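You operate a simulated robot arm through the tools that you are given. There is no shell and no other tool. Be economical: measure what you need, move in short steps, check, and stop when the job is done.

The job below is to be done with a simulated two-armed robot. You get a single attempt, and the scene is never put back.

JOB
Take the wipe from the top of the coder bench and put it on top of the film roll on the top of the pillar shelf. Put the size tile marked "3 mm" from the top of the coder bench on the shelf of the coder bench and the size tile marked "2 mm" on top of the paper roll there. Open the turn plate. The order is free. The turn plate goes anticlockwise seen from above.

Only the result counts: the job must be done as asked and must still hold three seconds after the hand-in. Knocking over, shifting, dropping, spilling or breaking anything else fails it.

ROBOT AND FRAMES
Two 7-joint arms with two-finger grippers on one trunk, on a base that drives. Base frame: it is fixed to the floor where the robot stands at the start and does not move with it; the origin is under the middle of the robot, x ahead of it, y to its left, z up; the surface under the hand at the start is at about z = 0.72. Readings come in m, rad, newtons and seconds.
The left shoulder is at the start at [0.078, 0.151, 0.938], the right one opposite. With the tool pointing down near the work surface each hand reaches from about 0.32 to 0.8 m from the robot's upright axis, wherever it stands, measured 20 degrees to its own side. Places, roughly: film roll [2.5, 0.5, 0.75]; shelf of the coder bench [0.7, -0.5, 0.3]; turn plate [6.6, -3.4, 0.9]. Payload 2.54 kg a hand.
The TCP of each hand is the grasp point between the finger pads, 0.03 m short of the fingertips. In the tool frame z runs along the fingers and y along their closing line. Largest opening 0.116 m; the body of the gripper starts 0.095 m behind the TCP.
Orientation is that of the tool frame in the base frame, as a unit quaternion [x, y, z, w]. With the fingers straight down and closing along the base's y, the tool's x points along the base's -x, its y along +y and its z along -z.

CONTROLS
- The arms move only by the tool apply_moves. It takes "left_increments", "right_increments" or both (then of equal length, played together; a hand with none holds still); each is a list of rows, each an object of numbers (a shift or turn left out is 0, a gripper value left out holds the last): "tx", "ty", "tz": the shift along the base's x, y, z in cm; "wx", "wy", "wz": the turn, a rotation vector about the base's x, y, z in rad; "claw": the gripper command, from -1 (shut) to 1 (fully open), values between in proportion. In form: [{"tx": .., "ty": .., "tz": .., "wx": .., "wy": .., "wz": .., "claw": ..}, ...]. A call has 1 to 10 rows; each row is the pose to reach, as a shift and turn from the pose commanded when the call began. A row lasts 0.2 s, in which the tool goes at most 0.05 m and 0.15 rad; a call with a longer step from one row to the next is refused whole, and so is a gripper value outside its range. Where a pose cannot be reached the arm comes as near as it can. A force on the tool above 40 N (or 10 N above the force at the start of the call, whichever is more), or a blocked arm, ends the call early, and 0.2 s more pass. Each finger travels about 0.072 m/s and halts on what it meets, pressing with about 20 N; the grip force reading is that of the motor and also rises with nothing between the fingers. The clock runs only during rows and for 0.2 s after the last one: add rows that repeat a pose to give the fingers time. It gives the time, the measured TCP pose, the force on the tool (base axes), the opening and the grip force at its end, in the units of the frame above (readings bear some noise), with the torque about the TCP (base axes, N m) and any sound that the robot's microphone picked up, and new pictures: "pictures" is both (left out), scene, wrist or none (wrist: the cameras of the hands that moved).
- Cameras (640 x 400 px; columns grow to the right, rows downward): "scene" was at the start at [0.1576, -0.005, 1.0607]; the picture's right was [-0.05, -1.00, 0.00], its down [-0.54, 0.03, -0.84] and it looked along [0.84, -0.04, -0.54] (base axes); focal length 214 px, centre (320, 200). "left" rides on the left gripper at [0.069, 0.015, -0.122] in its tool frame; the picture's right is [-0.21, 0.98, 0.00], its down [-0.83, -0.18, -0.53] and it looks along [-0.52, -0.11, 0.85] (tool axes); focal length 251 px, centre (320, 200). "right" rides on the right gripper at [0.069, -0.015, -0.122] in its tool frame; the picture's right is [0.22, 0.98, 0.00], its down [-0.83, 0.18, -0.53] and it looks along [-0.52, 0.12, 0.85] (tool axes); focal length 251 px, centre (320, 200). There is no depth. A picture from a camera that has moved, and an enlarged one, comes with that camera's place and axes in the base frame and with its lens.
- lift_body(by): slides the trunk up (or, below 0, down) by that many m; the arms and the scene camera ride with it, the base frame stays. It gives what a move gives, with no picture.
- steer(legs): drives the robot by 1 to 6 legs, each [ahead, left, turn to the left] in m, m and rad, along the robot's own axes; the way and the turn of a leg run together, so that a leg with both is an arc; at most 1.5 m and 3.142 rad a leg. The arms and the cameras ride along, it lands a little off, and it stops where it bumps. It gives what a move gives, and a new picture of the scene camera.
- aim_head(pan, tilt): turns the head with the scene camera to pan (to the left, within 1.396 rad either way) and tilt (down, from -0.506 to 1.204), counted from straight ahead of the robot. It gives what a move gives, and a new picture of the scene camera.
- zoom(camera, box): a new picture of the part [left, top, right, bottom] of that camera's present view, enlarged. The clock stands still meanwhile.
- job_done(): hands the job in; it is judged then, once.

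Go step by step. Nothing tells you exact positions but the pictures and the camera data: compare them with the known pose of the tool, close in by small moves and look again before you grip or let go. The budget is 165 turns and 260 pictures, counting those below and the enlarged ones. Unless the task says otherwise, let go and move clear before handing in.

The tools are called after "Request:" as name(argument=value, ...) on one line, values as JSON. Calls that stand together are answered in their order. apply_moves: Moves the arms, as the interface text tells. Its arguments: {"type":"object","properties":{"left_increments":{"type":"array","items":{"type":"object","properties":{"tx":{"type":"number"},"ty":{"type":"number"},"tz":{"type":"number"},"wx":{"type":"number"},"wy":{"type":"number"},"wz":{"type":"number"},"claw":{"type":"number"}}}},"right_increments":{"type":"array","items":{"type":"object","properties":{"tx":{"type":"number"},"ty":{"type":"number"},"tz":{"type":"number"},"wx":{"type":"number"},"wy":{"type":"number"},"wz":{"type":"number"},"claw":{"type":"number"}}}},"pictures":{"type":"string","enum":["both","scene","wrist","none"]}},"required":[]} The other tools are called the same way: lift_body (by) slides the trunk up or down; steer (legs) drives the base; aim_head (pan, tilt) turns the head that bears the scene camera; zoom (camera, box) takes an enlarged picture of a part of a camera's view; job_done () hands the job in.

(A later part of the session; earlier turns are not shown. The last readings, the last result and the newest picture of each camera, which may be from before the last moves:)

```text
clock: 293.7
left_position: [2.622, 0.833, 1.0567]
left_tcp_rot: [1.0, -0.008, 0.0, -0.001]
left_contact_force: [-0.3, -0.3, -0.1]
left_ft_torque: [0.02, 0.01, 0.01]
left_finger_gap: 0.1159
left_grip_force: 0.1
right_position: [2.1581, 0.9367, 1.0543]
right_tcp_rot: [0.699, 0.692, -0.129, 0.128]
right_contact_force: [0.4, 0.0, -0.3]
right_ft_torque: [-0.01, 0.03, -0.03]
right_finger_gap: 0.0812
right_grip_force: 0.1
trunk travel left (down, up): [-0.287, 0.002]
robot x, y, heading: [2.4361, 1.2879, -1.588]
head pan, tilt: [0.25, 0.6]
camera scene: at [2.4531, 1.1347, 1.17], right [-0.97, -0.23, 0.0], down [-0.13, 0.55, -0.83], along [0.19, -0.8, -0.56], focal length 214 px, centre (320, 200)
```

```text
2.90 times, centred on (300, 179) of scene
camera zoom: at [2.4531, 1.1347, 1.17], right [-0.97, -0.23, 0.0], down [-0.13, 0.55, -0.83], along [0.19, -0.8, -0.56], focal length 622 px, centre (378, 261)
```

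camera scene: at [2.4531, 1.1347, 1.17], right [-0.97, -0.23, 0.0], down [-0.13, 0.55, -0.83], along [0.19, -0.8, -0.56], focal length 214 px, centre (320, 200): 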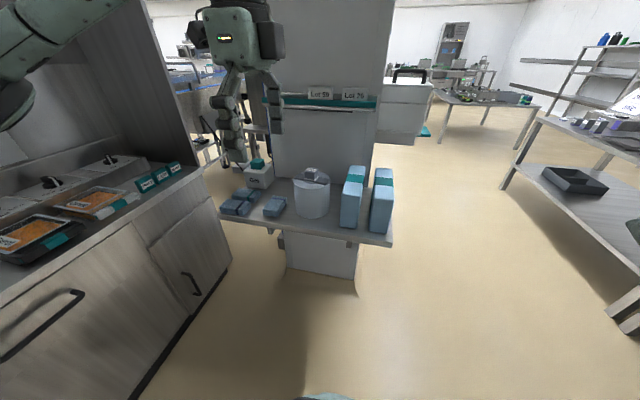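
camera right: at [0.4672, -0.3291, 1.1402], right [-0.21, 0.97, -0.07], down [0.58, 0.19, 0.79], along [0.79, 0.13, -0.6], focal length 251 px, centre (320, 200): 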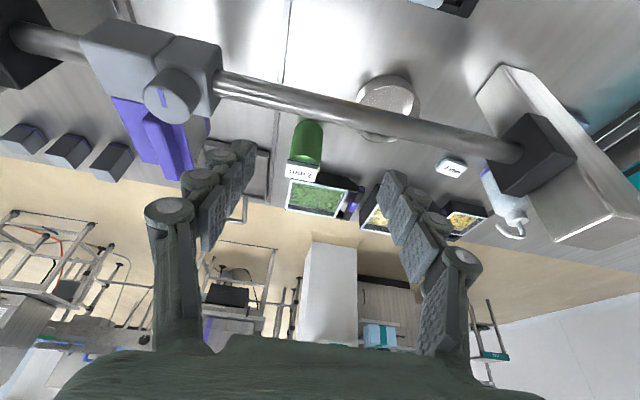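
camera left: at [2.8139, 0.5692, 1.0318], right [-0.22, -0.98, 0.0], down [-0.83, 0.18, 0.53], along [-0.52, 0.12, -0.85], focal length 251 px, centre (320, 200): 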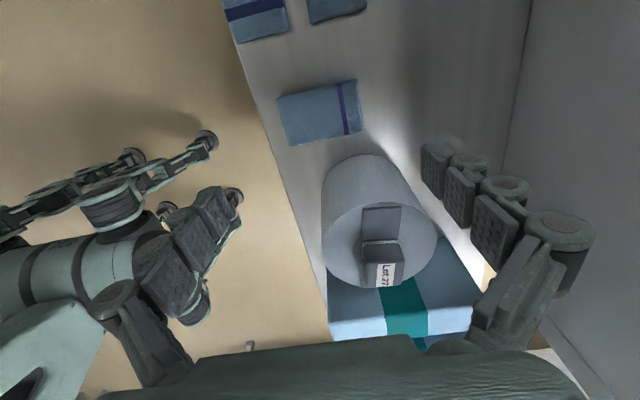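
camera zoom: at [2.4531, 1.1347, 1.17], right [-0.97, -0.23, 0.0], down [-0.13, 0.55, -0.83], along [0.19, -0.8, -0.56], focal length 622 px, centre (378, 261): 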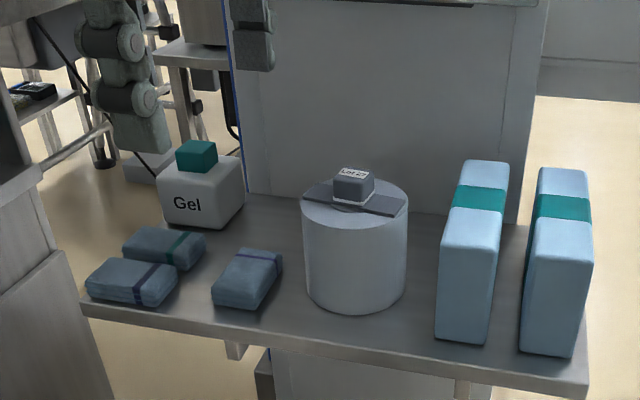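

Everything on the shelf is intact. Turn the hand to side-grip the wipe again, moving above it.

Request:
apply_moves(left_increments=[{"tx": 1.2, "wz": 0.15, "claw": 0.5}, {"tx": 2.5, "wz": 0.3}, {"tx": 3.8, "wz": 0.45}, {"tx": 5, "wz": 0.6}, {"tx": 6.3, "wz": 0.75}, {"tx": 7.5, "wz": 0.9}, {"tx": 8.8, "wz": 1.05}, {"tx": 10, "wz": 1.2}, {"tx": 11.3, "wz": 1.35}, {"tx": 12.5, "wz": 1.5}], pictures="none")

Request:
apply_moves(left_increments=[{"ty": -4, "wz": 0.06}, {"ty": -8, "wz": 0.06}, {"ty": -12, "wz": 0.06}, {"ty": -16, "wz": 0.06}, {"ty": -20, "wz": 0.06}, {"ty": -23, "wz": 0.06, "tz": -2}, {"ty": -23, "wz": 0.06, "tz": -6}, {"ty": -23, "wz": 0.06, "tz": -10}, {"ty": -23, "wz": 0.06, "tz": -10}], pictures="wrist")

```text
clock: 295.9
left_position: [2.7478, 0.8322, 1.0572]
left_tcp_rot: [0.736, 0.677, -0.001, -0.001]
left_contact_force: [-0.5, 0.1, 0.4]
left_ft_torque: [0.01, 0.02, 0.02]
left_finger_gap: 0.0869
left_grip_force: 0.0
right_position: [2.1573, 0.9367, 1.0543]
right_tcp_rot: [0.699, 0.692, -0.129, 0.129]
right_contact_force: [0.4, 0.2, 0.1]
right_ft_torque: [-0.01, 0.02, 0.01]
right_finger_gap: 0.0812
right_grip_force: 0.0
trunk travel left (down, up): [-0.287, 0.002]
robot x, y, heading: [2.434, 1.2887, -1.583]
head pan, tilt: [0.25, 0.6]
```

```text
clock: 297.9
left_position: [2.7441, 0.6033, 0.9562]
left_tcp_rot: [0.717, 0.697, 0.0, -0.001]
left_contact_force: [-0.4, 0.0, 0.3]
left_ft_torque: [0.06, 0.02, -0.02]
left_finger_gap: 0.087
left_grip_force: 0.1
right_position: [2.159, 0.9353, 1.0539]
right_tcp_rot: [0.699, 0.692, -0.129, 0.129]
right_contact_force: [0.6, -1.1, -0.1]
right_ft_torque: [0.01, 0.03, -0.02]
right_finger_gap: 0.0812
right_grip_force: 0.1
trunk travel left (down, up): [-0.287, 0.002]
robot x, y, heading: [2.4318, 1.2856, -1.586]
head pan, tilt: [0.25, 0.6]
camera left: at [2.7605, 0.6713, 1.08], right [0.97, -0.24, 0.0], down [-0.2, -0.82, 0.53], along [-0.13, -0.52, -0.85], focal length 251 px, centre (320, 200)
```

left: 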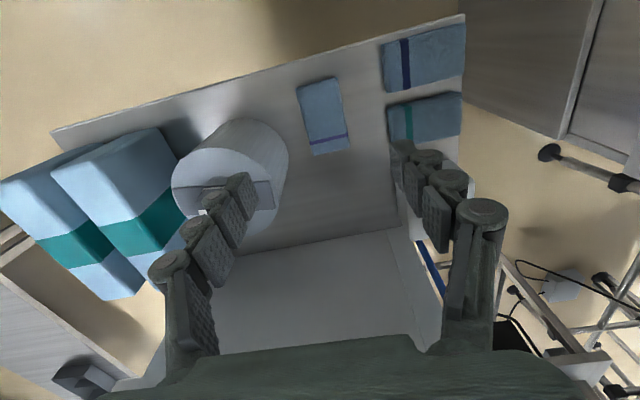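

Aligned with the wipe. Descend with a narrower opening and grip, 1.7 cm toward the robot's side of its centre.

Request:
apply_moves(left_increments=[{"tz": -4, "wz": 0.028, "claw": 0.24}, {"tz": -8, "wz": 0.028}, {"tz": -12, "wz": 0.028}, {"tz": -15, "wz": 0.028}, {"tz": -18, "wz": 0.028}, {"tz": -20, "wz": 0.028}, {"tz": -20.3, "wz": 0.028}, {"tz": -20.3, "wz": 0.028}], pictures="wrist")

```text
clock: 299.7
left_position: [2.7448, 0.6021, 0.7545]
left_tcp_rot: [0.707, 0.708, 0.0, 0.0]
left_contact_force: [0.5, 0.0, 0.6]
left_ft_torque: [0.01, -0.04, -0.04]
left_finger_gap: 0.0721
left_grip_force: 0.1
right_position: [2.1582, 0.9368, 1.0551]
right_tcp_rot: [0.699, 0.692, -0.13, 0.129]
right_contact_force: [-0.3, 0.6, 0.6]
right_ft_torque: [0.04, 0.01, 0.01]
right_finger_gap: 0.0811
right_grip_force: 0.1
trunk travel left (down, up): [-0.287, 0.002]
robot x, y, heading: [2.4301, 1.2895, -1.582]
head pan, tilt: [0.25, 0.6]
camera left: at [2.7609, 0.6711, 0.8777], right [0.98, -0.21, 0.0], down [-0.18, -0.83, 0.53], along [-0.12, -0.52, -0.85], focal length 251 px, centre (320, 200)
```

left: 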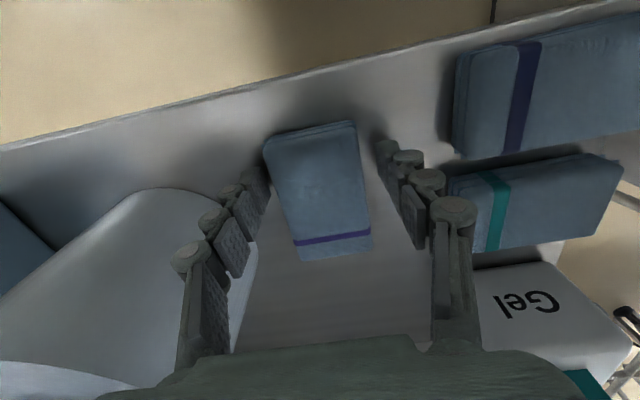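

Request:
apply_moves(left_increments=[{"tz": -0.3, "claw": -1}, {"tz": -0.3, "claw": -1}, {"tz": -0.3, "claw": -1}, {"tz": 1}, {"tz": 5}, {"tz": 9}, {"tz": 13}, {"tz": 17}, {"tz": 21}, {"tz": 22}], pictures="wrist")

```text
clock: 301.9
left_position: [2.7478, 0.6031, 0.9736]
left_tcp_rot: [0.706, 0.708, -0.001, -0.001]
left_contact_force: [-0.8, -0.7, -0.5]
left_ft_torque: [0.02, 0.02, 0.0]
left_finger_gap: 0.053
left_grip_force: 20.2
right_position: [2.1571, 0.9364, 1.0548]
right_tcp_rot: [0.698, 0.692, -0.129, 0.129]
right_contact_force: [-0.1, -0.5, 0.3]
right_ft_torque: [0.0, 0.02, 0.0]
right_finger_gap: 0.0815
right_grip_force: 0.0
trunk travel left (down, up): [-0.287, 0.002]
robot x, y, heading: [2.4315, 1.2866, -1.584]
head pan, tilt: [0.25, 0.6]
camera left: at [2.762, 0.6715, 1.0965], right [0.98, -0.21, 0.0], down [-0.18, -0.83, 0.53], along [-0.12, -0.52, -0.85], focal length 251 px, centre (320, 200)
```

left: 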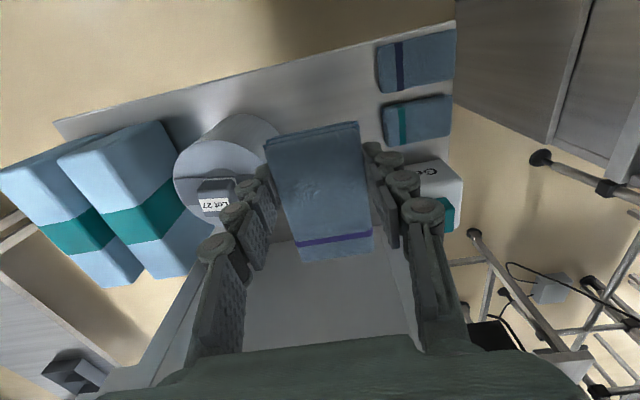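

Held. Move over the roll at this height.

Request:
apply_moves(left_increments=[{"tx": -4}, {"tx": -8}, {"tx": -12}, {"tx": -12.9, "ty": -1.5}, {"tx": -12.9, "ty": -3}, {"tx": -12.9, "ty": -3.9}, {"tx": -12.9, "ty": -3.9}], pictures="both")

Request:
zoom(camera="scene", box=[240, 60, 400, 220])

```text
clock: 303.5
left_position: [2.6176, 0.5635, 0.9766]
left_tcp_rot: [0.707, 0.707, 0.0, -0.001]
left_contact_force: [0.5, 0.4, -0.6]
left_ft_torque: [0.02, 0.02, 0.0]
left_finger_gap: 0.0527
left_grip_force: 20.1
right_position: [2.1587, 0.9365, 1.054]
right_tcp_rot: [0.699, 0.692, -0.129, 0.129]
right_contact_force: [-0.7, -0.8, -0.4]
right_ft_torque: [0.0, 0.0, -0.03]
right_finger_gap: 0.0812
right_grip_force: 0.1
trunk travel left (down, up): [-0.287, 0.002]
robot x, y, heading: [2.4311, 1.288, -1.582]
head pan, tilt: [0.25, 0.6]
camera scene: at [2.4532, 1.1347, 1.1699], right [-0.97, -0.23, 0.0], down [-0.13, 0.55, -0.83], along [0.19, -0.8, -0.56], focal length 214 px, centre (320, 200)
camera left: at [2.6327, 0.6323, 1.0989], right [0.98, -0.21, 0.0], down [-0.18, -0.83, 0.53], along [-0.12, -0.52, -0.85], focal length 251 px, centre (320, 200)
```

scene: 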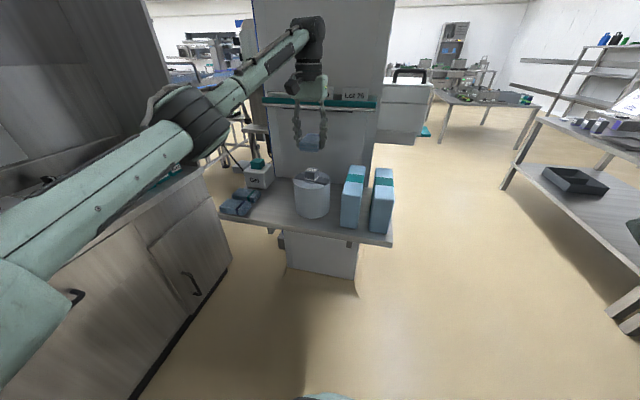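
left: 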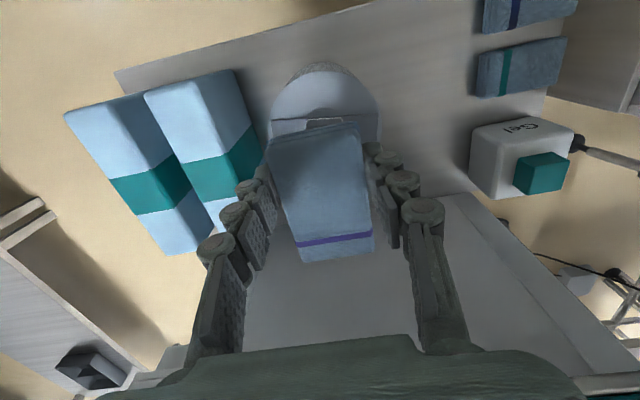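

```text
2.50 times, centred on (320, 140) of scene
camera zoom: at [2.4532, 1.1347, 1.1699], right [-0.97, -0.23, 0.0], down [-0.13, 0.55, -0.83], along [0.19, -0.8, -0.56], focal length 536 px, centre (320, 350)
```

zoom: 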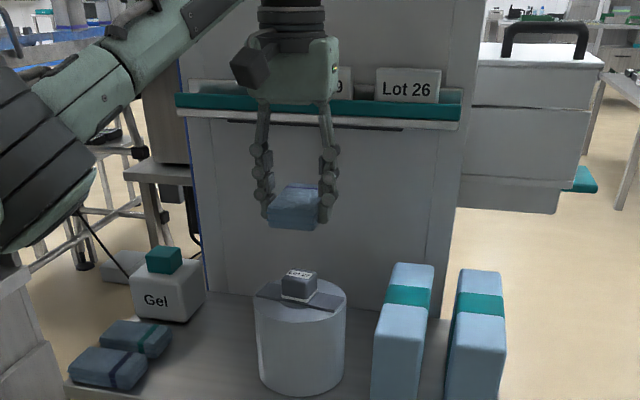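

The palm clears the ledge. The wipe's centre is at (2.618, 0.555); shift 1.1 cm toward the pillar and descend part way.

Request:
apply_moves(left_increments=[{"tx": 0.2, "ty": -1.1, "tz": -1}, {"tx": 0.2, "ty": -1.1, "tz": -2.5}, {"tx": 0.2, "ty": -1.1, "tz": -4}, {"tx": 0.2, "ty": -1.1, "tz": -5.2}, {"tx": 0.2, "ty": -1.1, "tz": -5.2}], pictures="wrist")

Request:
zoom(camera="scene", box=[270, 120, 370, 220])

```text
clock: 304.7
left_position: [2.621, 0.5525, 0.9232]
left_tcp_rot: [0.707, 0.708, -0.001, -0.001]
left_contact_force: [-0.6, 0.2, -0.1]
left_ft_torque: [0.0, 0.0, 0.0]
left_finger_gap: 0.0528
left_grip_force: 19.5
right_position: [2.1573, 0.9358, 1.0545]
right_tcp_rot: [0.699, 0.692, -0.129, 0.129]
right_contact_force: [-0.3, -0.1, 1.3]
right_ft_torque: [0.02, 0.02, -0.03]
right_finger_gap: 0.0812
right_grip_force: 0.1
trunk travel left (down, up): [-0.287, 0.002]
robot x, y, heading: [2.4304, 1.2886, -1.586]
head pan, tilt: [0.25, 0.6]
camera left: at [2.6347, 0.6215, 1.0458], right [0.98, -0.21, 0.0], down [-0.18, -0.83, 0.53], along [-0.12, -0.52, -0.85], focal length 251 px, centre (320, 200)
```

left: 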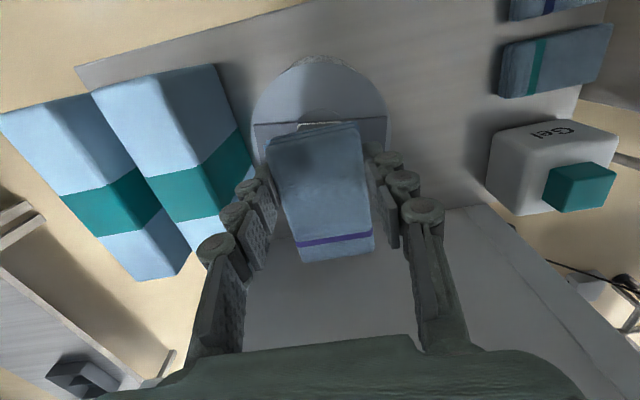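

```text
4.00 times, centred on (320, 170) of scene
camera zoom: at [2.4531, 1.1348, 1.17], right [-0.97, -0.23, 0.0], down [-0.13, 0.55, -0.83], along [0.19, -0.8, -0.56], focal length 858 px, centre (320, 320)
```

zoom: 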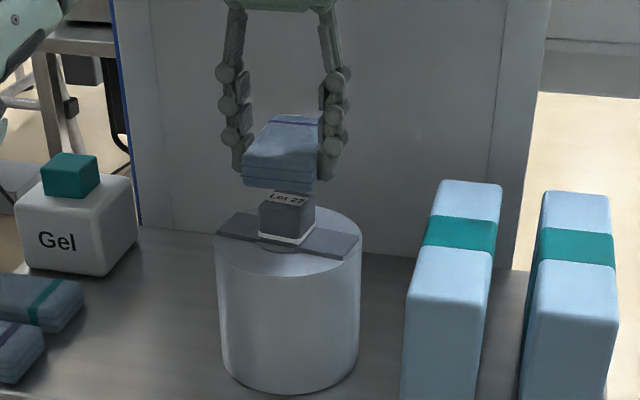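

Relative to the roll, the wipe is ~1.5 cm too far back; correct by +1.5 cm in y and +0.3 cm in x, then lower a bit.

Request:
apply_moves(left_increments=[{"tx": 0.3, "ty": 1.5}, {"tx": 0.3, "ty": 1.5, "tz": -0.5}, {"tx": 0.3, "ty": 1.5, "tz": -0.9}, {"tx": 0.3, "ty": 1.5, "tz": -1.2}, {"tx": 0.3, "ty": 1.5, "tz": -1.2}], pictures="none")

Request:
zoom(camera="scene", box=[280, 120, 360, 200])

Request:
zoom(camera="left", box=[220, 30, 420, 270])

```text
clock: 305.9
left_position: [2.6223, 0.5686, 0.9101]
left_tcp_rot: [0.707, 0.708, -0.001, -0.001]
left_contact_force: [-0.6, 0.1, -1.1]
left_ft_torque: [0.02, -0.01, -0.01]
left_finger_gap: 0.053
left_grip_force: 19.7
right_position: [2.1574, 0.9361, 1.0545]
right_tcp_rot: [0.699, 0.692, -0.129, 0.128]
right_contact_force: [-0.2, -0.2, -0.1]
right_ft_torque: [-0.03, 0.02, -0.02]
right_finger_gap: 0.0811
right_grip_force: 0.1
trunk travel left (down, up): [-0.287, 0.002]
robot x, y, heading: [2.4328, 1.2887, -1.589]
head pan, tilt: [0.25, 0.6]
```

```text
5.00 times, centred on (320, 160) of scene
camera zoom: at [2.4532, 1.1347, 1.1699], right [-0.97, -0.23, 0.0], down [-0.13, 0.55, -0.83], along [0.19, -0.8, -0.56], focal length 1072 px, centre (320, 400)
```

zoom: 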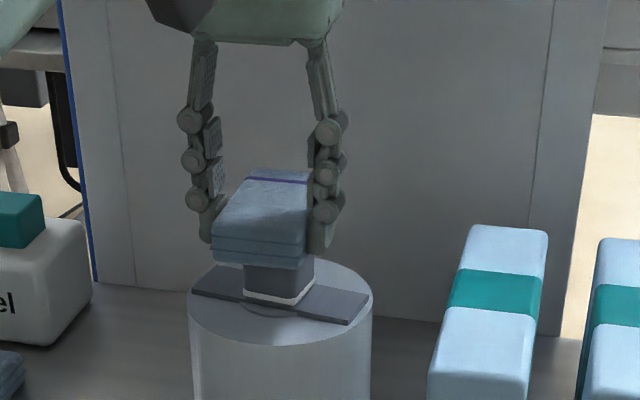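

```text
1.67 times, centred on (320, 150) of left
camera zoom: at [2.6374, 0.6362, 1.0337], right [0.98, -0.21, 0.0], down [-0.18, -0.83, 0.53], along [-0.12, -0.52, -0.85], focal length 419 px, centre (320, 283)
```

zoom: 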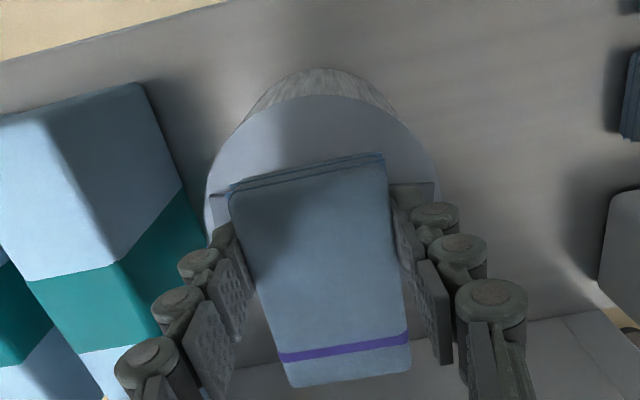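

Nearly centred; fine shift (+0.6 cm y, -0.4 cm x), then lower in 2 mm steps.

Request:
apply_moves(left_increments=[{"tx": -0.4, "ty": 0.6}, {"tx": -0.4, "ty": 0.6, "tz": -0.2}, {"tx": -0.4, "ty": 0.6, "tz": -0.4}, {"tx": -0.4, "ty": 0.6, "tz": -0.6}, {"tx": -0.4, "ty": 0.6, "tz": -0.6}], pictures="none")

```text
clock: 307.1
left_position: [2.6192, 0.5727, 0.9051]
left_tcp_rot: [0.707, 0.707, -0.001, -0.001]
left_contact_force: [0.0, -0.1, 0.9]
left_ft_torque: [0.03, -0.02, -0.02]
left_finger_gap: 0.0531
left_grip_force: 20.1
right_position: [2.1579, 0.9358, 1.0551]
right_tcp_rot: [0.699, 0.692, -0.129, 0.129]
right_contact_force: [0.2, 0.1, 0.8]
right_ft_torque: [0.01, 0.03, -0.02]
right_finger_gap: 0.0812
right_grip_force: 0.1
trunk travel left (down, up): [-0.287, 0.002]
robot x, y, heading: [2.4347, 1.2879, -1.584]
head pan, tilt: [0.25, 0.6]
```

Request:
apply_moves(left_increments=[{"tz": -0.15}, {"tz": -0.3}, {"tz": -0.3}], pictures="none")

Request:
zoom(camera="scene", box=[290, 140, 350, 200])

```text
clock: 307.9
left_position: [2.6183, 0.5745, 0.9023]
left_tcp_rot: [0.707, 0.707, 0.0, -0.001]
left_contact_force: [-0.2, -0.9, 1.2]
left_ft_torque: [-0.01, -0.02, -0.03]
left_finger_gap: 0.0529
left_grip_force: 20.0
right_position: [2.1582, 0.9364, 1.0546]
right_tcp_rot: [0.699, 0.692, -0.129, 0.129]
right_contact_force: [0.3, 0.5, -0.4]
right_ft_torque: [0.0, 0.05, 0.05]
right_finger_gap: 0.0811
right_grip_force: 0.1
trunk travel left (down, up): [-0.287, 0.002]
robot x, y, heading: [2.4323, 1.2871, -1.58]
head pan, tilt: [0.25, 0.6]
```

```text
6.67 times, centred on (320, 170) of scene
camera zoom: at [2.4531, 1.1348, 1.17], right [-0.97, -0.23, 0.0], down [-0.13, 0.55, -0.83], along [0.19, -0.8, -0.56], focal length 1430 px, centre (320, 400)
```

zoom: 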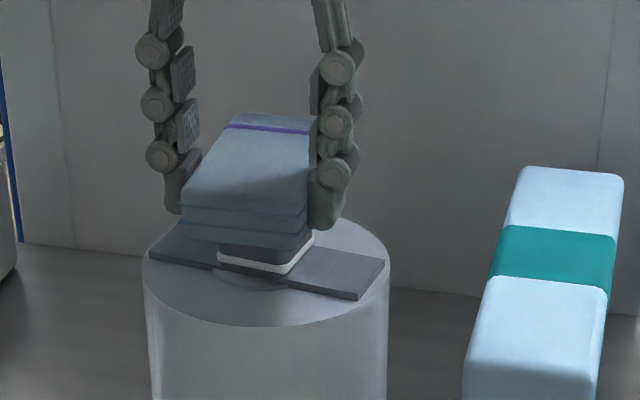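

Request:
apply_moves(left_increments=[{"tz": -0.2}, {"tz": -0.4}, {"tz": -0.6}, {"tz": -0.6}], pictures="none")

Request:
zoom(camera="scene", box=[290, 140, 350, 200])

```text
clock: 308.9
left_position: [2.6185, 0.5752, 0.8985]
left_tcp_rot: [0.707, 0.707, -0.002, 0.0]
left_contact_force: [1.2, -3.0, 19.7]
left_ft_torque: [-0.2, -0.03, 0.0]
left_finger_gap: 0.0535
left_grip_force: 20.1
right_position: [2.158, 0.938, 1.0545]
right_tcp_rot: [0.698, 0.692, -0.13, 0.13]
right_contact_force: [-0.7, -0.1, 0.2]
right_ft_torque: [-0.01, 0.0, 0.04]
right_finger_gap: 0.0814
right_grip_force: 0.1
trunk travel left (down, up): [-0.287, 0.002]
robot x, y, heading: [2.4326, 1.2871, -1.578]
head pan, tilt: [0.25, 0.6]
```

```text
6.67 times, centred on (320, 170) of scene
camera zoom: at [2.4527, 1.1365, 1.1704], right [-0.97, -0.23, 0.0], down [-0.13, 0.55, -0.83], along [0.19, -0.8, -0.56], focal length 1430 px, centre (320, 400)
```

zoom: 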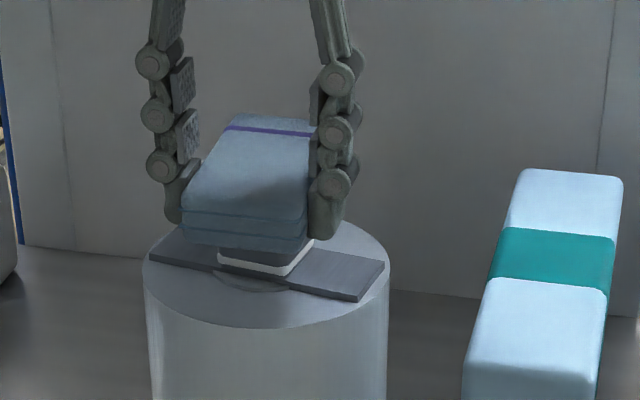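

Firm contact on the roll's block; torque suggests the wipe centre is ~6 mm off, so I lift slightly, shift +0.6 cm in y and set down gently.

Request:
apply_moves(left_increments=[{"tz": 0.6}, {"tz": 0.9, "ty": 0.3}, {"tz": 0.9, "ty": 0.6}, {"tz": 0.6, "ty": 0.6}, {"tz": 0.3, "ty": 0.6}, {"tz": 0.15, "ty": 0.6}, {"tz": 0.15, "ty": 0.6}], pictures="none")

```text
clock: 310.5
left_position: [2.6203, 0.5787, 0.8986]
left_tcp_rot: [0.706, 0.708, -0.001, 0.0]
left_contact_force: [-0.2, -0.3, 6.6]
left_ft_torque: [-0.1, 0.01, 0.03]
left_finger_gap: 0.053
left_grip_force: 20.0
right_position: [2.1577, 0.9367, 1.0554]
right_tcp_rot: [0.699, 0.692, -0.129, 0.129]
right_contact_force: [-0.5, -0.4, -0.5]
right_ft_torque: [0.04, 0.02, 0.01]
right_finger_gap: 0.0814
right_grip_force: 0.1
trunk travel left (down, up): [-0.287, 0.002]
robot x, y, heading: [2.4333, 1.2858, -1.585]
head pan, tilt: [0.25, 0.6]
```

Force 6.6 N, resultant now right under the wipe's centre. Release slowly.

Request:
apply_moves(left_increments=[{"claw": -0.05}, {"claw": 0.0}, {"claw": 0.1}, {"claw": 0.3}, {"claw": 0.4}, {"claw": 0.4}], pictures="wrist")

Request:
zoom(camera="scene", box=[280, 120, 360, 200])

```text
clock: 311.9
left_position: [2.6186, 0.5787, 0.8977]
left_tcp_rot: [0.706, 0.708, 0.0, -0.001]
left_contact_force: [0.1, 0.5, -0.3]
left_ft_torque: [0.03, 0.01, 0.0]
left_finger_gap: 0.0812
left_grip_force: 0.1
right_position: [2.1586, 0.9361, 1.0541]
right_tcp_rot: [0.699, 0.691, -0.129, 0.129]
right_contact_force: [0.4, 0.0, 0.5]
right_ft_torque: [-0.04, 0.02, 0.0]
right_finger_gap: 0.081
right_grip_force: 0.0
trunk travel left (down, up): [-0.287, 0.002]
robot x, y, heading: [2.4337, 1.2879, -1.586]
head pan, tilt: [0.25, 0.6]
camera left: at [2.6337, 0.6479, 1.0207], right [0.98, -0.21, 0.0], down [-0.18, -0.83, 0.53], along [-0.12, -0.52, -0.85], focal length 251 px, centre (320, 200)
```

left: 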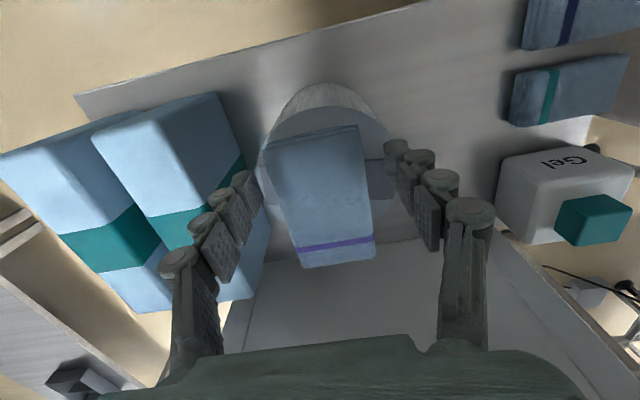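

```text
5.00 times, centred on (320, 160) of scene
camera zoom: at [2.4532, 1.1348, 1.1699], right [-0.97, -0.23, 0.0], down [-0.13, 0.55, -0.83], along [0.19, -0.8, -0.56], focal length 1072 px, centre (320, 400)
```

zoom: 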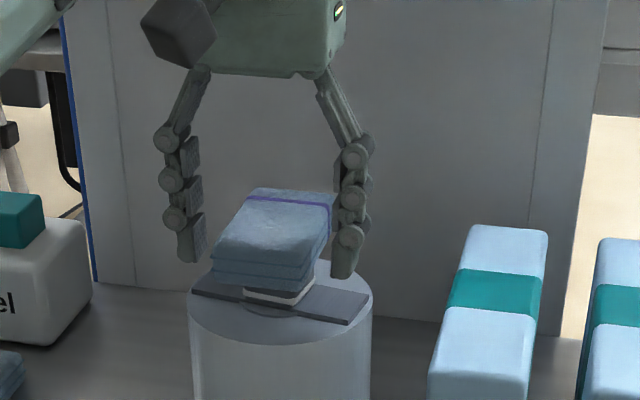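

The wipe rests. Raise straight up and retract, then check.

Request:
apply_moves(left_increments=[{"tz": 2}, {"tz": 4}, {"tz": 7}, {"tz": 11}, {"tz": 15}, {"tz": 16, "ty": 4}, {"tz": 16, "ty": 8}, {"tz": 16, "ty": 13}, {"tz": 16, "ty": 18}, {"tz": 16, "ty": 23}], pictures="none")

Request:
zoom(camera="scene", box=[280, 120, 360, 200])

```text
clock: 314.1
left_position: [2.6217, 0.8106, 1.0558]
left_tcp_rot: [0.706, 0.708, -0.001, -0.001]
left_contact_force: [0.3, 0.7, 0.0]
left_ft_torque: [0.0, -0.02, 0.0]
left_finger_gap: 0.0812
left_grip_force: 0.0
right_position: [2.1592, 0.9374, 1.0553]
right_tcp_rot: [0.699, 0.692, -0.129, 0.128]
right_contact_force: [0.2, 0.3, 0.0]
right_ft_torque: [0.02, 0.03, -0.02]
right_finger_gap: 0.0814
right_grip_force: 0.1
trunk travel left (down, up): [-0.287, 0.002]
robot x, y, heading: [2.4364, 1.2893, -1.587]
head pan, tilt: [0.25, 0.6]
```

```text
5.00 times, centred on (320, 160) of scene
camera zoom: at [2.4534, 1.1353, 1.1701], right [-0.97, -0.23, 0.0], down [-0.13, 0.55, -0.83], along [0.19, -0.8, -0.56], focal length 1072 px, centre (320, 400)
```

zoom: 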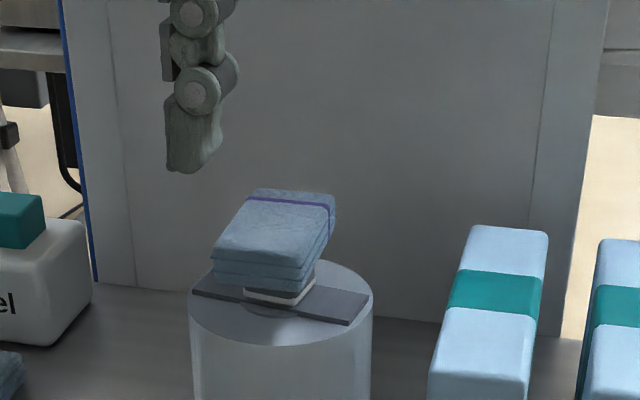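

The wipe sits settled on the film roll. Now to the turn plate: drive back to the aisle and look towards (6.6, -3.4).

Request:
steer(legs=[[0, -0.81, 0.01], [1.5, 0, 0], [1.5, 0, 0], [0.1, 0, 0], [0, 0, 1.571]])

Request:
aim_head(pan=-0.35, tilt=0.3)

```text
clock: 341.0
left_position: [2.0697, -1.6224, 1.0559]
left_tcp_rot: [-0.002, 1.0, 0.0, 0.001]
left_contact_force: [0.9, -0.2, 0.1]
left_ft_torque: [-0.01, 0.01, 0.01]
left_finger_gap: 0.0813
left_grip_force: 0.0
right_position: [1.9437, -2.0851, 1.054]
right_tcp_rot: [0.005, 0.983, 0.0, 0.182]
right_contact_force: [0.3, -0.3, 0.2]
right_ft_torque: [-0.01, -0.01, -0.04]
right_finger_gap: 0.0813
right_grip_force: 0.1
trunk travel left (down, up): [-0.287, 0.002]
robot x, y, heading: [1.5906, -1.8127, -0.014]
head pan, tilt: [0.25, 0.6]
camera scene: at [1.7448, -1.7911, 1.1699], right [0.23, -0.97, 0.0], down [-0.55, -0.13, -0.83], along [0.8, 0.19, -0.56], focal length 214 px, centre (320, 200)
```

scene: 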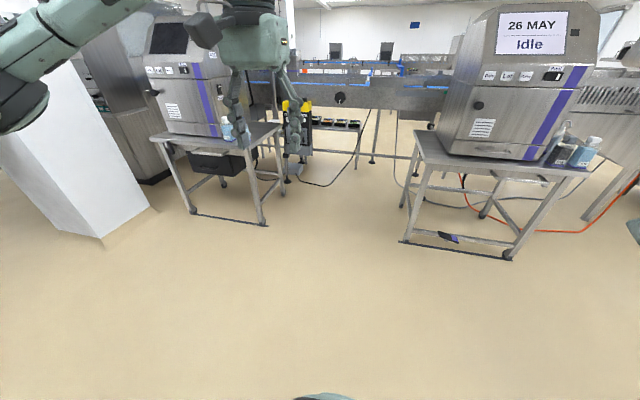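

```text
clock: 342.0
left_position: [2.0707, -1.622, 1.0569]
left_tcp_rot: [-0.001, 1.0, -0.001, 0.0]
left_contact_force: [-0.1, 0.7, -0.7]
left_ft_torque: [-0.01, -0.04, 0.02]
left_finger_gap: 0.0811
left_grip_force: 0.0
right_position: [1.9426, -2.0862, 1.0556]
right_tcp_rot: [0.005, 0.983, 0.0, 0.182]
right_contact_force: [0.4, -0.9, 0.3]
right_ft_torque: [0.0, 0.04, -0.04]
right_finger_gap: 0.0811
right_grip_force: 0.0
trunk travel left (down, up): [-0.287, 0.002]
robot x, y, heading: [1.591, -1.8109, -0.017]
head pan, tilt: [-0.351, 0.3]
camera scene: at [1.7461, -1.845, 1.1974], right [-0.35, -0.93, 0.0], down [-0.28, 0.1, -0.96], along [0.89, -0.34, -0.3], focal length 214 px, centre (320, 200)
```

scene: 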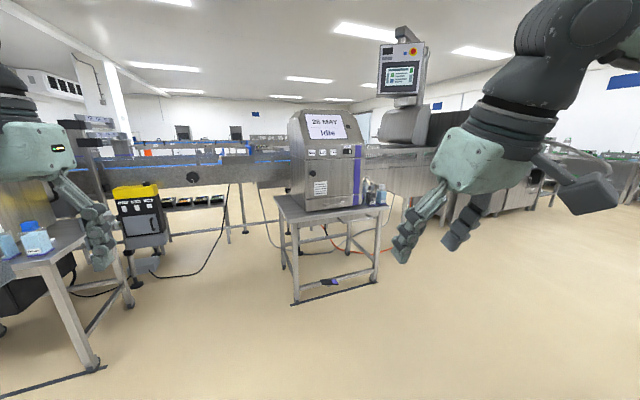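

Turn plate lies beyond the machine line, behind the printer in this view. I'll zoom and move a bit for a view past.

Request:
zoom(camera="scene", box=[80, 90, 300, 228])

Request:
zoom(camera="scene", box=[340, 90, 560, 228])

Request:
steer(legs=[[0.3, -1.3, 0]])

```text
2.90 times, centred on (190, 159) of scene
camera zoom: at [1.7461, -1.845, 1.1974], right [-0.35, -0.93, 0.0], down [-0.28, 0.1, -0.96], along [0.89, -0.34, -0.3], focal length 622 px, centre (697, 319)
```

zoom: 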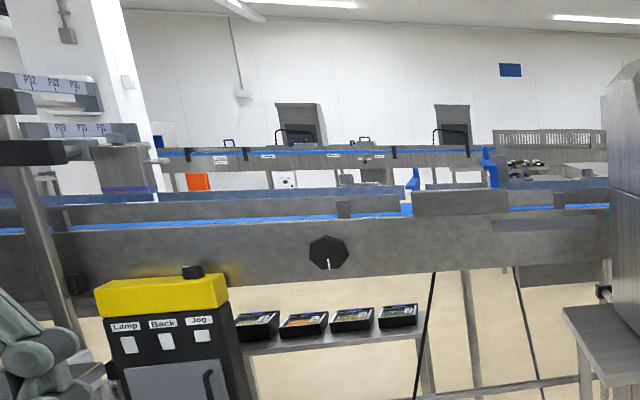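

```text
2.90 times, centred on (450, 159) of scene
camera zoom: at [1.7461, -1.845, 1.1974], right [-0.35, -0.93, 0.0], down [-0.28, 0.1, -0.96], along [0.89, -0.34, -0.3], focal length 622 px, centre (-57, 319)
```

zoom: 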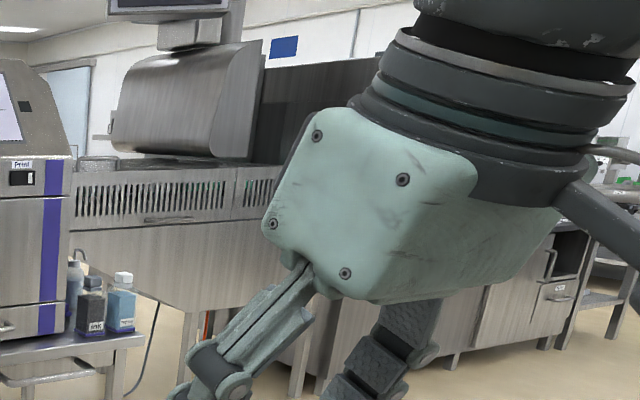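

```text
clock: 347.3
left_position: [2.1618, -2.0351, 1.0546]
left_tcp_rot: [0.007, 1.0, -0.001, -0.001]
left_contact_force: [-0.6, -0.7, -1.0]
left_ft_torque: [0.0, 0.0, 0.01]
left_finger_gap: 0.0812
left_grip_force: 0.1
right_position: [2.0308, -2.4977, 1.0548]
right_tcp_rot: [0.01, 0.983, -0.001, 0.182]
right_contact_force: [-0.3, 0.6, -0.3]
right_ft_torque: [-0.02, 0.0, -0.02]
right_finger_gap: 0.0813
right_grip_force: 0.1
trunk travel left (down, up): [-0.287, 0.002]
robot x, y, heading: [1.6808, -2.2197, -0.026]
head pan, tilt: [-0.351, 0.3]
stopped in leg 1: the robot was blocked; the commanded pose is now the measured one
camera scene: at [1.8368, -2.2534, 1.1974], right [-0.37, -0.93, 0.0], down [-0.28, 0.11, -0.96], along [0.89, -0.35, -0.3], focal length 214 px, centre (320, 200)
```

scene: 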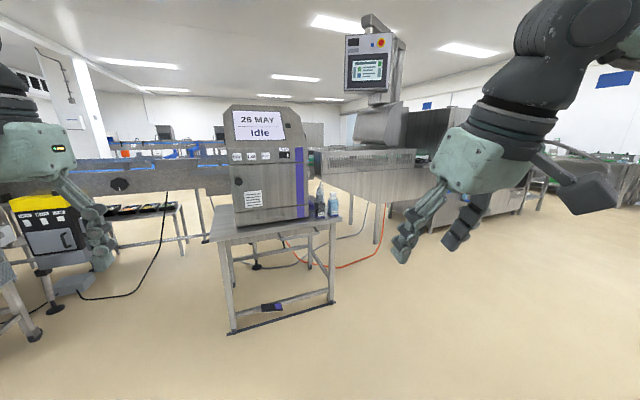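

I touched the bin table when strafing; I'll step away, centre in the corridor (x≈2.2), turn right and look along it to find a way round the line.

Request:
steer(legs=[[0.0, 0.12, 0], [0.52, 0, 0], [0, 0, -1.545]])

Request:
aim_head(pan=0.0, tilt=0.2)

Request:
aim_head(pan=-0.9, tilt=0.4)

```text
clock: 355.6
left_position: [2.4021, -2.5839, 1.0574]
left_tcp_rot: [0.701, 0.713, 0.0, -0.001]
left_contact_force: [-0.4, -0.3, -0.1]
left_ft_torque: [-0.03, 0.0, 0.0]
left_finger_gap: 0.0813
left_grip_force: 0.0
right_position: [1.9378, -2.465, 1.0541]
right_tcp_rot: [0.693, 0.698, -0.127, 0.13]
right_contact_force: [-0.1, -0.1, -0.5]
right_ft_torque: [-0.01, -0.03, -0.01]
right_finger_gap: 0.081
right_grip_force: 0.0
trunk travel left (down, up): [-0.287, 0.002]
robot x, y, heading: [2.206, -2.1092, -1.561]
head pan, tilt: [-0.351, 0.3]
camera scene: at [2.1746, -2.2643, 1.1974], right [-0.94, 0.34, 0.0], down [0.1, 0.28, -0.96], along [-0.32, -0.9, -0.3], focal length 214 px, centre (320, 200)
```

scene: 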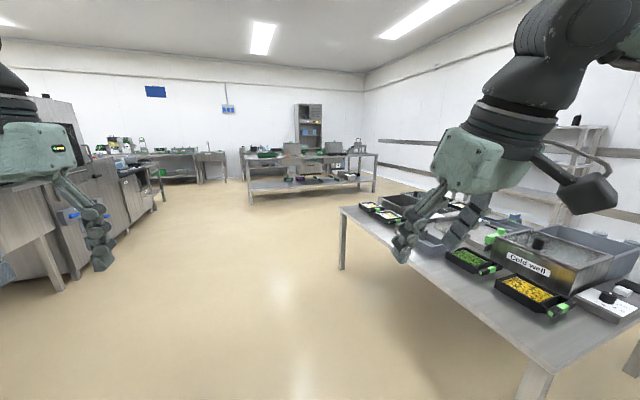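

```text
clock: 356.4
left_position: [2.402, -2.5838, 1.0571]
left_tcp_rot: [0.7, 0.714, -0.001, 0.0]
left_contact_force: [-0.4, -0.2, 0.3]
left_ft_torque: [-0.02, -0.01, -0.02]
left_finger_gap: 0.0813
left_grip_force: 0.0
right_position: [1.9365, -2.4667, 1.0545]
right_tcp_rot: [0.692, 0.699, -0.128, 0.13]
right_contact_force: [-0.6, 0.5, -1.1]
right_ft_torque: [0.02, 0.02, -0.04]
right_finger_gap: 0.0811
right_grip_force: 0.0
trunk travel left (down, up): [-0.287, 0.002]
robot x, y, heading: [2.2072, -2.1103, -1.562]
head pan, tilt: [0.0, 0.201]
camera scene: at [2.2067, -2.2696, 1.2067], right [-1.0, -0.01, 0.0], down [0.0, 0.2, -0.98], along [0.01, -0.98, -0.2], focal length 214 px, centre (320, 200)
```

scene: 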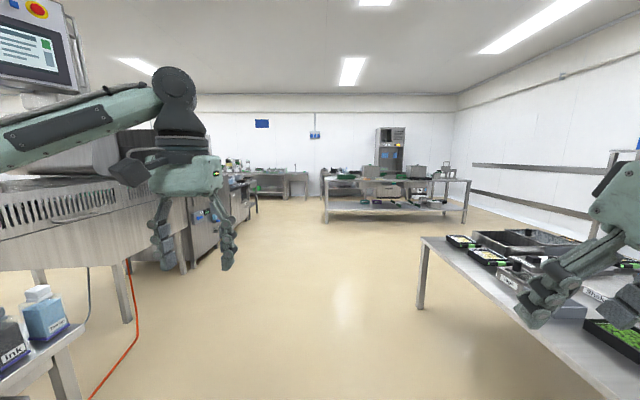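

```text
clock: 357.6
left_position: [2.4012, -2.583, 1.0564]
left_tcp_rot: [0.7, 0.714, -0.001, -0.001]
left_contact_force: [1.3, 0.0, 0.7]
left_ft_torque: [0.0, -0.03, -0.02]
left_finger_gap: 0.0814
left_grip_force: 0.0
right_position: [1.9372, -2.4661, 1.0554]
right_tcp_rot: [0.692, 0.698, -0.128, 0.13]
right_contact_force: [-0.3, 0.6, -0.1]
right_ft_torque: [-0.06, 0.0, -0.02]
right_finger_gap: 0.0812
right_grip_force: 0.0
trunk travel left (down, up): [-0.287, 0.002]
robot x, y, heading: [2.2057, -2.1061, -1.565]
head pan, tilt: [-0.901, 0.4]
camera scene: at [2.134, -2.2345, 1.1882], right [-0.63, 0.78, 0.0], down [0.3, 0.24, -0.92], along [-0.72, -0.58, -0.39], focal length 214 px, centre (320, 200)
```

scene: 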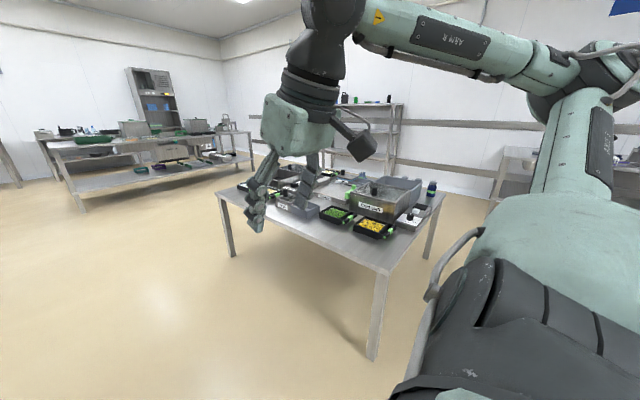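

The table looks fine. The line ends near y≈-7.2, so I'll follow the corridor and look left there.

Request:
steer(legs=[[1.5, 0, 0], [1.45, 0.4, 0], [1.5, 0.15, 0]])

Request:
aim_head(pan=0.9, tilt=0.2)

```text
refused: leg 2 is longer than a leg can be; nothing moved
```

```text
clock: 359.4
left_position: [2.4016, -2.584, 1.0566]
left_tcp_rot: [0.701, 0.714, -0.001, 0.0]
left_contact_force: [0.3, -0.4, 1.1]
left_ft_torque: [-0.02, 0.0, 0.0]
left_finger_gap: 0.081
left_grip_force: 0.0
right_position: [1.9362, -2.4669, 1.055]
right_tcp_rot: [0.692, 0.698, -0.128, 0.13]
right_contact_force: [-0.5, -0.6, -0.4]
right_ft_torque: [-0.03, -0.03, -0.04]
right_finger_gap: 0.0811
right_grip_force: 0.1
trunk travel left (down, up): [-0.287, 0.002]
robot x, y, heading: [2.2019, -2.1076, -1.569]
head pan, tilt: [0.901, 0.201]
camera scene: at [2.2795, -2.2338, 1.2067], right [-0.62, -0.79, 0.0], down [-0.16, 0.12, -0.98], along [0.77, -0.6, -0.2], focal length 214 px, centre (320, 200)
```

scene: 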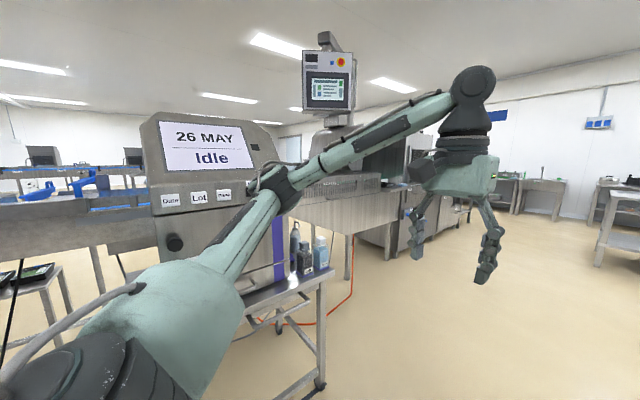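

Request:
steer(legs=[[1.5, 0, 0], [1.4, 0.4, 0], [1.45, 0.15, 0]])

Request:
aim_head(pan=1.2, tilt=0.2)

```text
clock: 380.4
left_position: [3.0511, -6.885, 1.0569]
left_tcp_rot: [0.7, 0.715, -0.001, -0.001]
left_contact_force: [0.2, -0.2, -0.4]
left_ft_torque: [0.01, 0.01, -0.01]
left_finger_gap: 0.0811
left_grip_force: 0.1
right_position: [2.5866, -6.7692, 1.0551]
right_tcp_rot: [0.691, 0.7, -0.128, 0.13]
right_contact_force: [0.3, 0.4, -0.7]
right_ft_torque: [0.0, 0.04, 0.01]
right_finger_gap: 0.0809
right_grip_force: 0.1
trunk travel left (down, up): [-0.287, 0.002]
robot x, y, heading: [2.8508, -6.4103, -1.564]
head pan, tilt: [0.901, 0.201]
camera scene: at [2.928, -6.5359, 1.2067], right [-0.61, -0.79, 0.0], down [-0.16, 0.12, -0.98], along [0.77, -0.6, -0.2], focal length 214 px, centre (320, 200)
```

scene: 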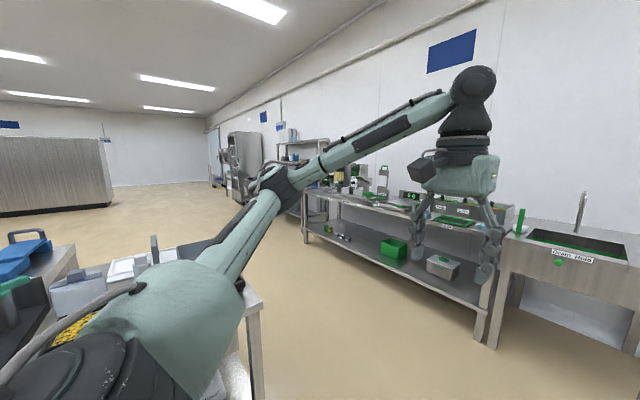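

```text
clock: 381.2
left_position: [3.0518, -6.8848, 1.0562]
left_tcp_rot: [0.699, 0.715, -0.001, 0.0]
left_contact_force: [-0.2, 1.5, -0.4]
left_ft_torque: [0.01, 0.0, -0.03]
left_finger_gap: 0.0814
left_grip_force: 0.1
right_position: [2.5866, -6.7679, 1.0552]
right_tcp_rot: [0.692, 0.699, -0.128, 0.13]
right_contact_force: [-0.4, -0.3, 0.4]
right_ft_torque: [0.0, -0.02, -0.01]
right_finger_gap: 0.0811
right_grip_force: 0.0
trunk travel left (down, up): [-0.287, 0.002]
robot x, y, heading: [2.852, -6.4106, -1.562]
head pan, tilt: [1.201, 0.201]
camera scene: at [2.9416, -6.5115, 1.2067], right [-0.35, -0.94, 0.0], down [-0.19, 0.07, -0.98], along [0.92, -0.35, -0.2], focal length 214 px, centre (320, 200)
```

scene: 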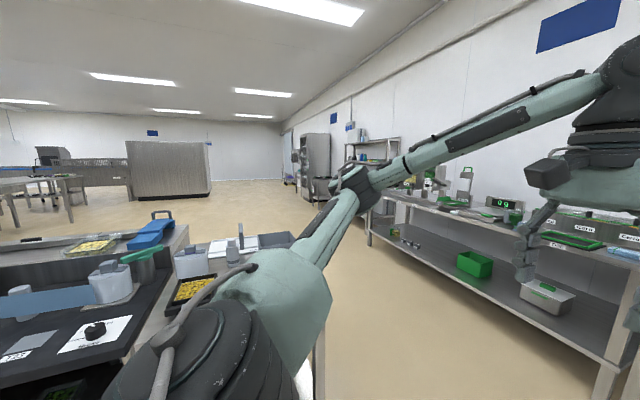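

There is a ~1.25 m passage between the line's end (y≈-6.9) and the wall bench (y≈-8.15). Drive through at y≈-7.5.

Request:
steer(legs=[[1.1, 0, 0], [0, 0, 1.565], [1.5, 0, 0], [1.4, 0, 0]])

Request:
aim_head(pan=1.2, tilt=0.2)

```text
clock: 404.3
left_position: [6.2389, -7.1818, 1.0564]
left_tcp_rot: [-0.026, 1.0, 0.0, 0.0]
left_contact_force: [0.6, -0.5, 0.1]
left_ft_torque: [0.02, -0.01, -0.02]
left_finger_gap: 0.0811
left_grip_force: 0.1
right_position: [6.1366, -7.6519, 1.0541]
right_tcp_rot: [-0.02, 0.983, 0.004, 0.182]
right_contact_force: [0.4, -0.2, 0.9]
right_ft_torque: [0.0, 0.0, 0.02]
right_finger_gap: 0.0811
right_grip_force: 0.0
trunk travel left (down, up): [-0.287, 0.002]
robot x, y, heading: [5.7705, -7.3949, 0.044]
head pan, tilt: [1.201, 0.201]
camera scene: at [5.8697, -7.3049, 1.2067], right [0.95, -0.32, 0.0], down [-0.06, -0.19, -0.98], along [0.32, 0.93, -0.2], focal length 214 px, centre (320, 200)
```

scene: 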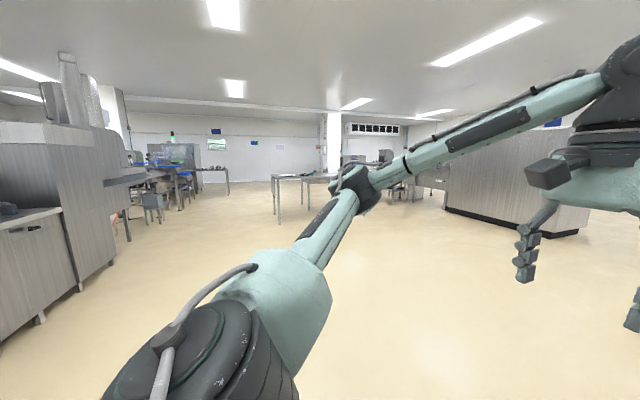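

```text
clock: 404.9
left_position: [6.2392, -7.1828, 1.0545]
left_tcp_rot: [-0.027, 1.0, -0.001, 0.0]
left_contact_force: [-0.3, 0.0, 0.0]
left_ft_torque: [0.01, 0.02, 0.0]
left_finger_gap: 0.0813
left_grip_force: 0.0
right_position: [6.1368, -7.6528, 1.0555]
right_tcp_rot: [-0.02, 0.983, 0.004, 0.182]
right_contact_force: [-0.6, -0.6, -0.3]
right_ft_torque: [-0.04, 0.02, 0.0]
right_finger_gap: 0.0814
right_grip_force: 0.0
trunk travel left (down, up): [-0.287, 0.002]
robot x, y, heading: [5.7693, -7.3969, 0.037]
head pan, tilt: [1.201, 0.201]
camera scene: at [5.8695, -7.3049, 1.2067], right [0.95, -0.32, 0.0], down [-0.06, -0.19, -0.98], along [0.32, 0.93, -0.2], focal length 214 px, centre (320, 200)
```

scene: 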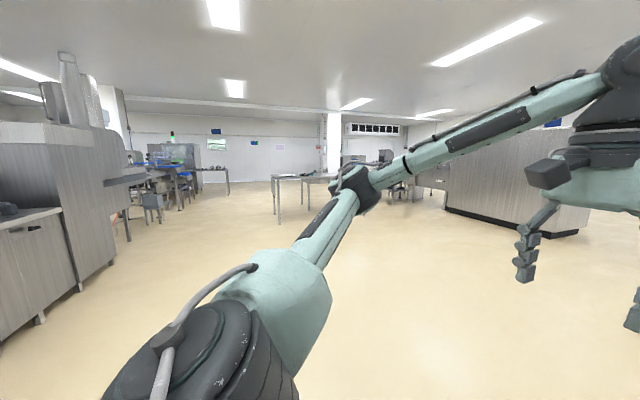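

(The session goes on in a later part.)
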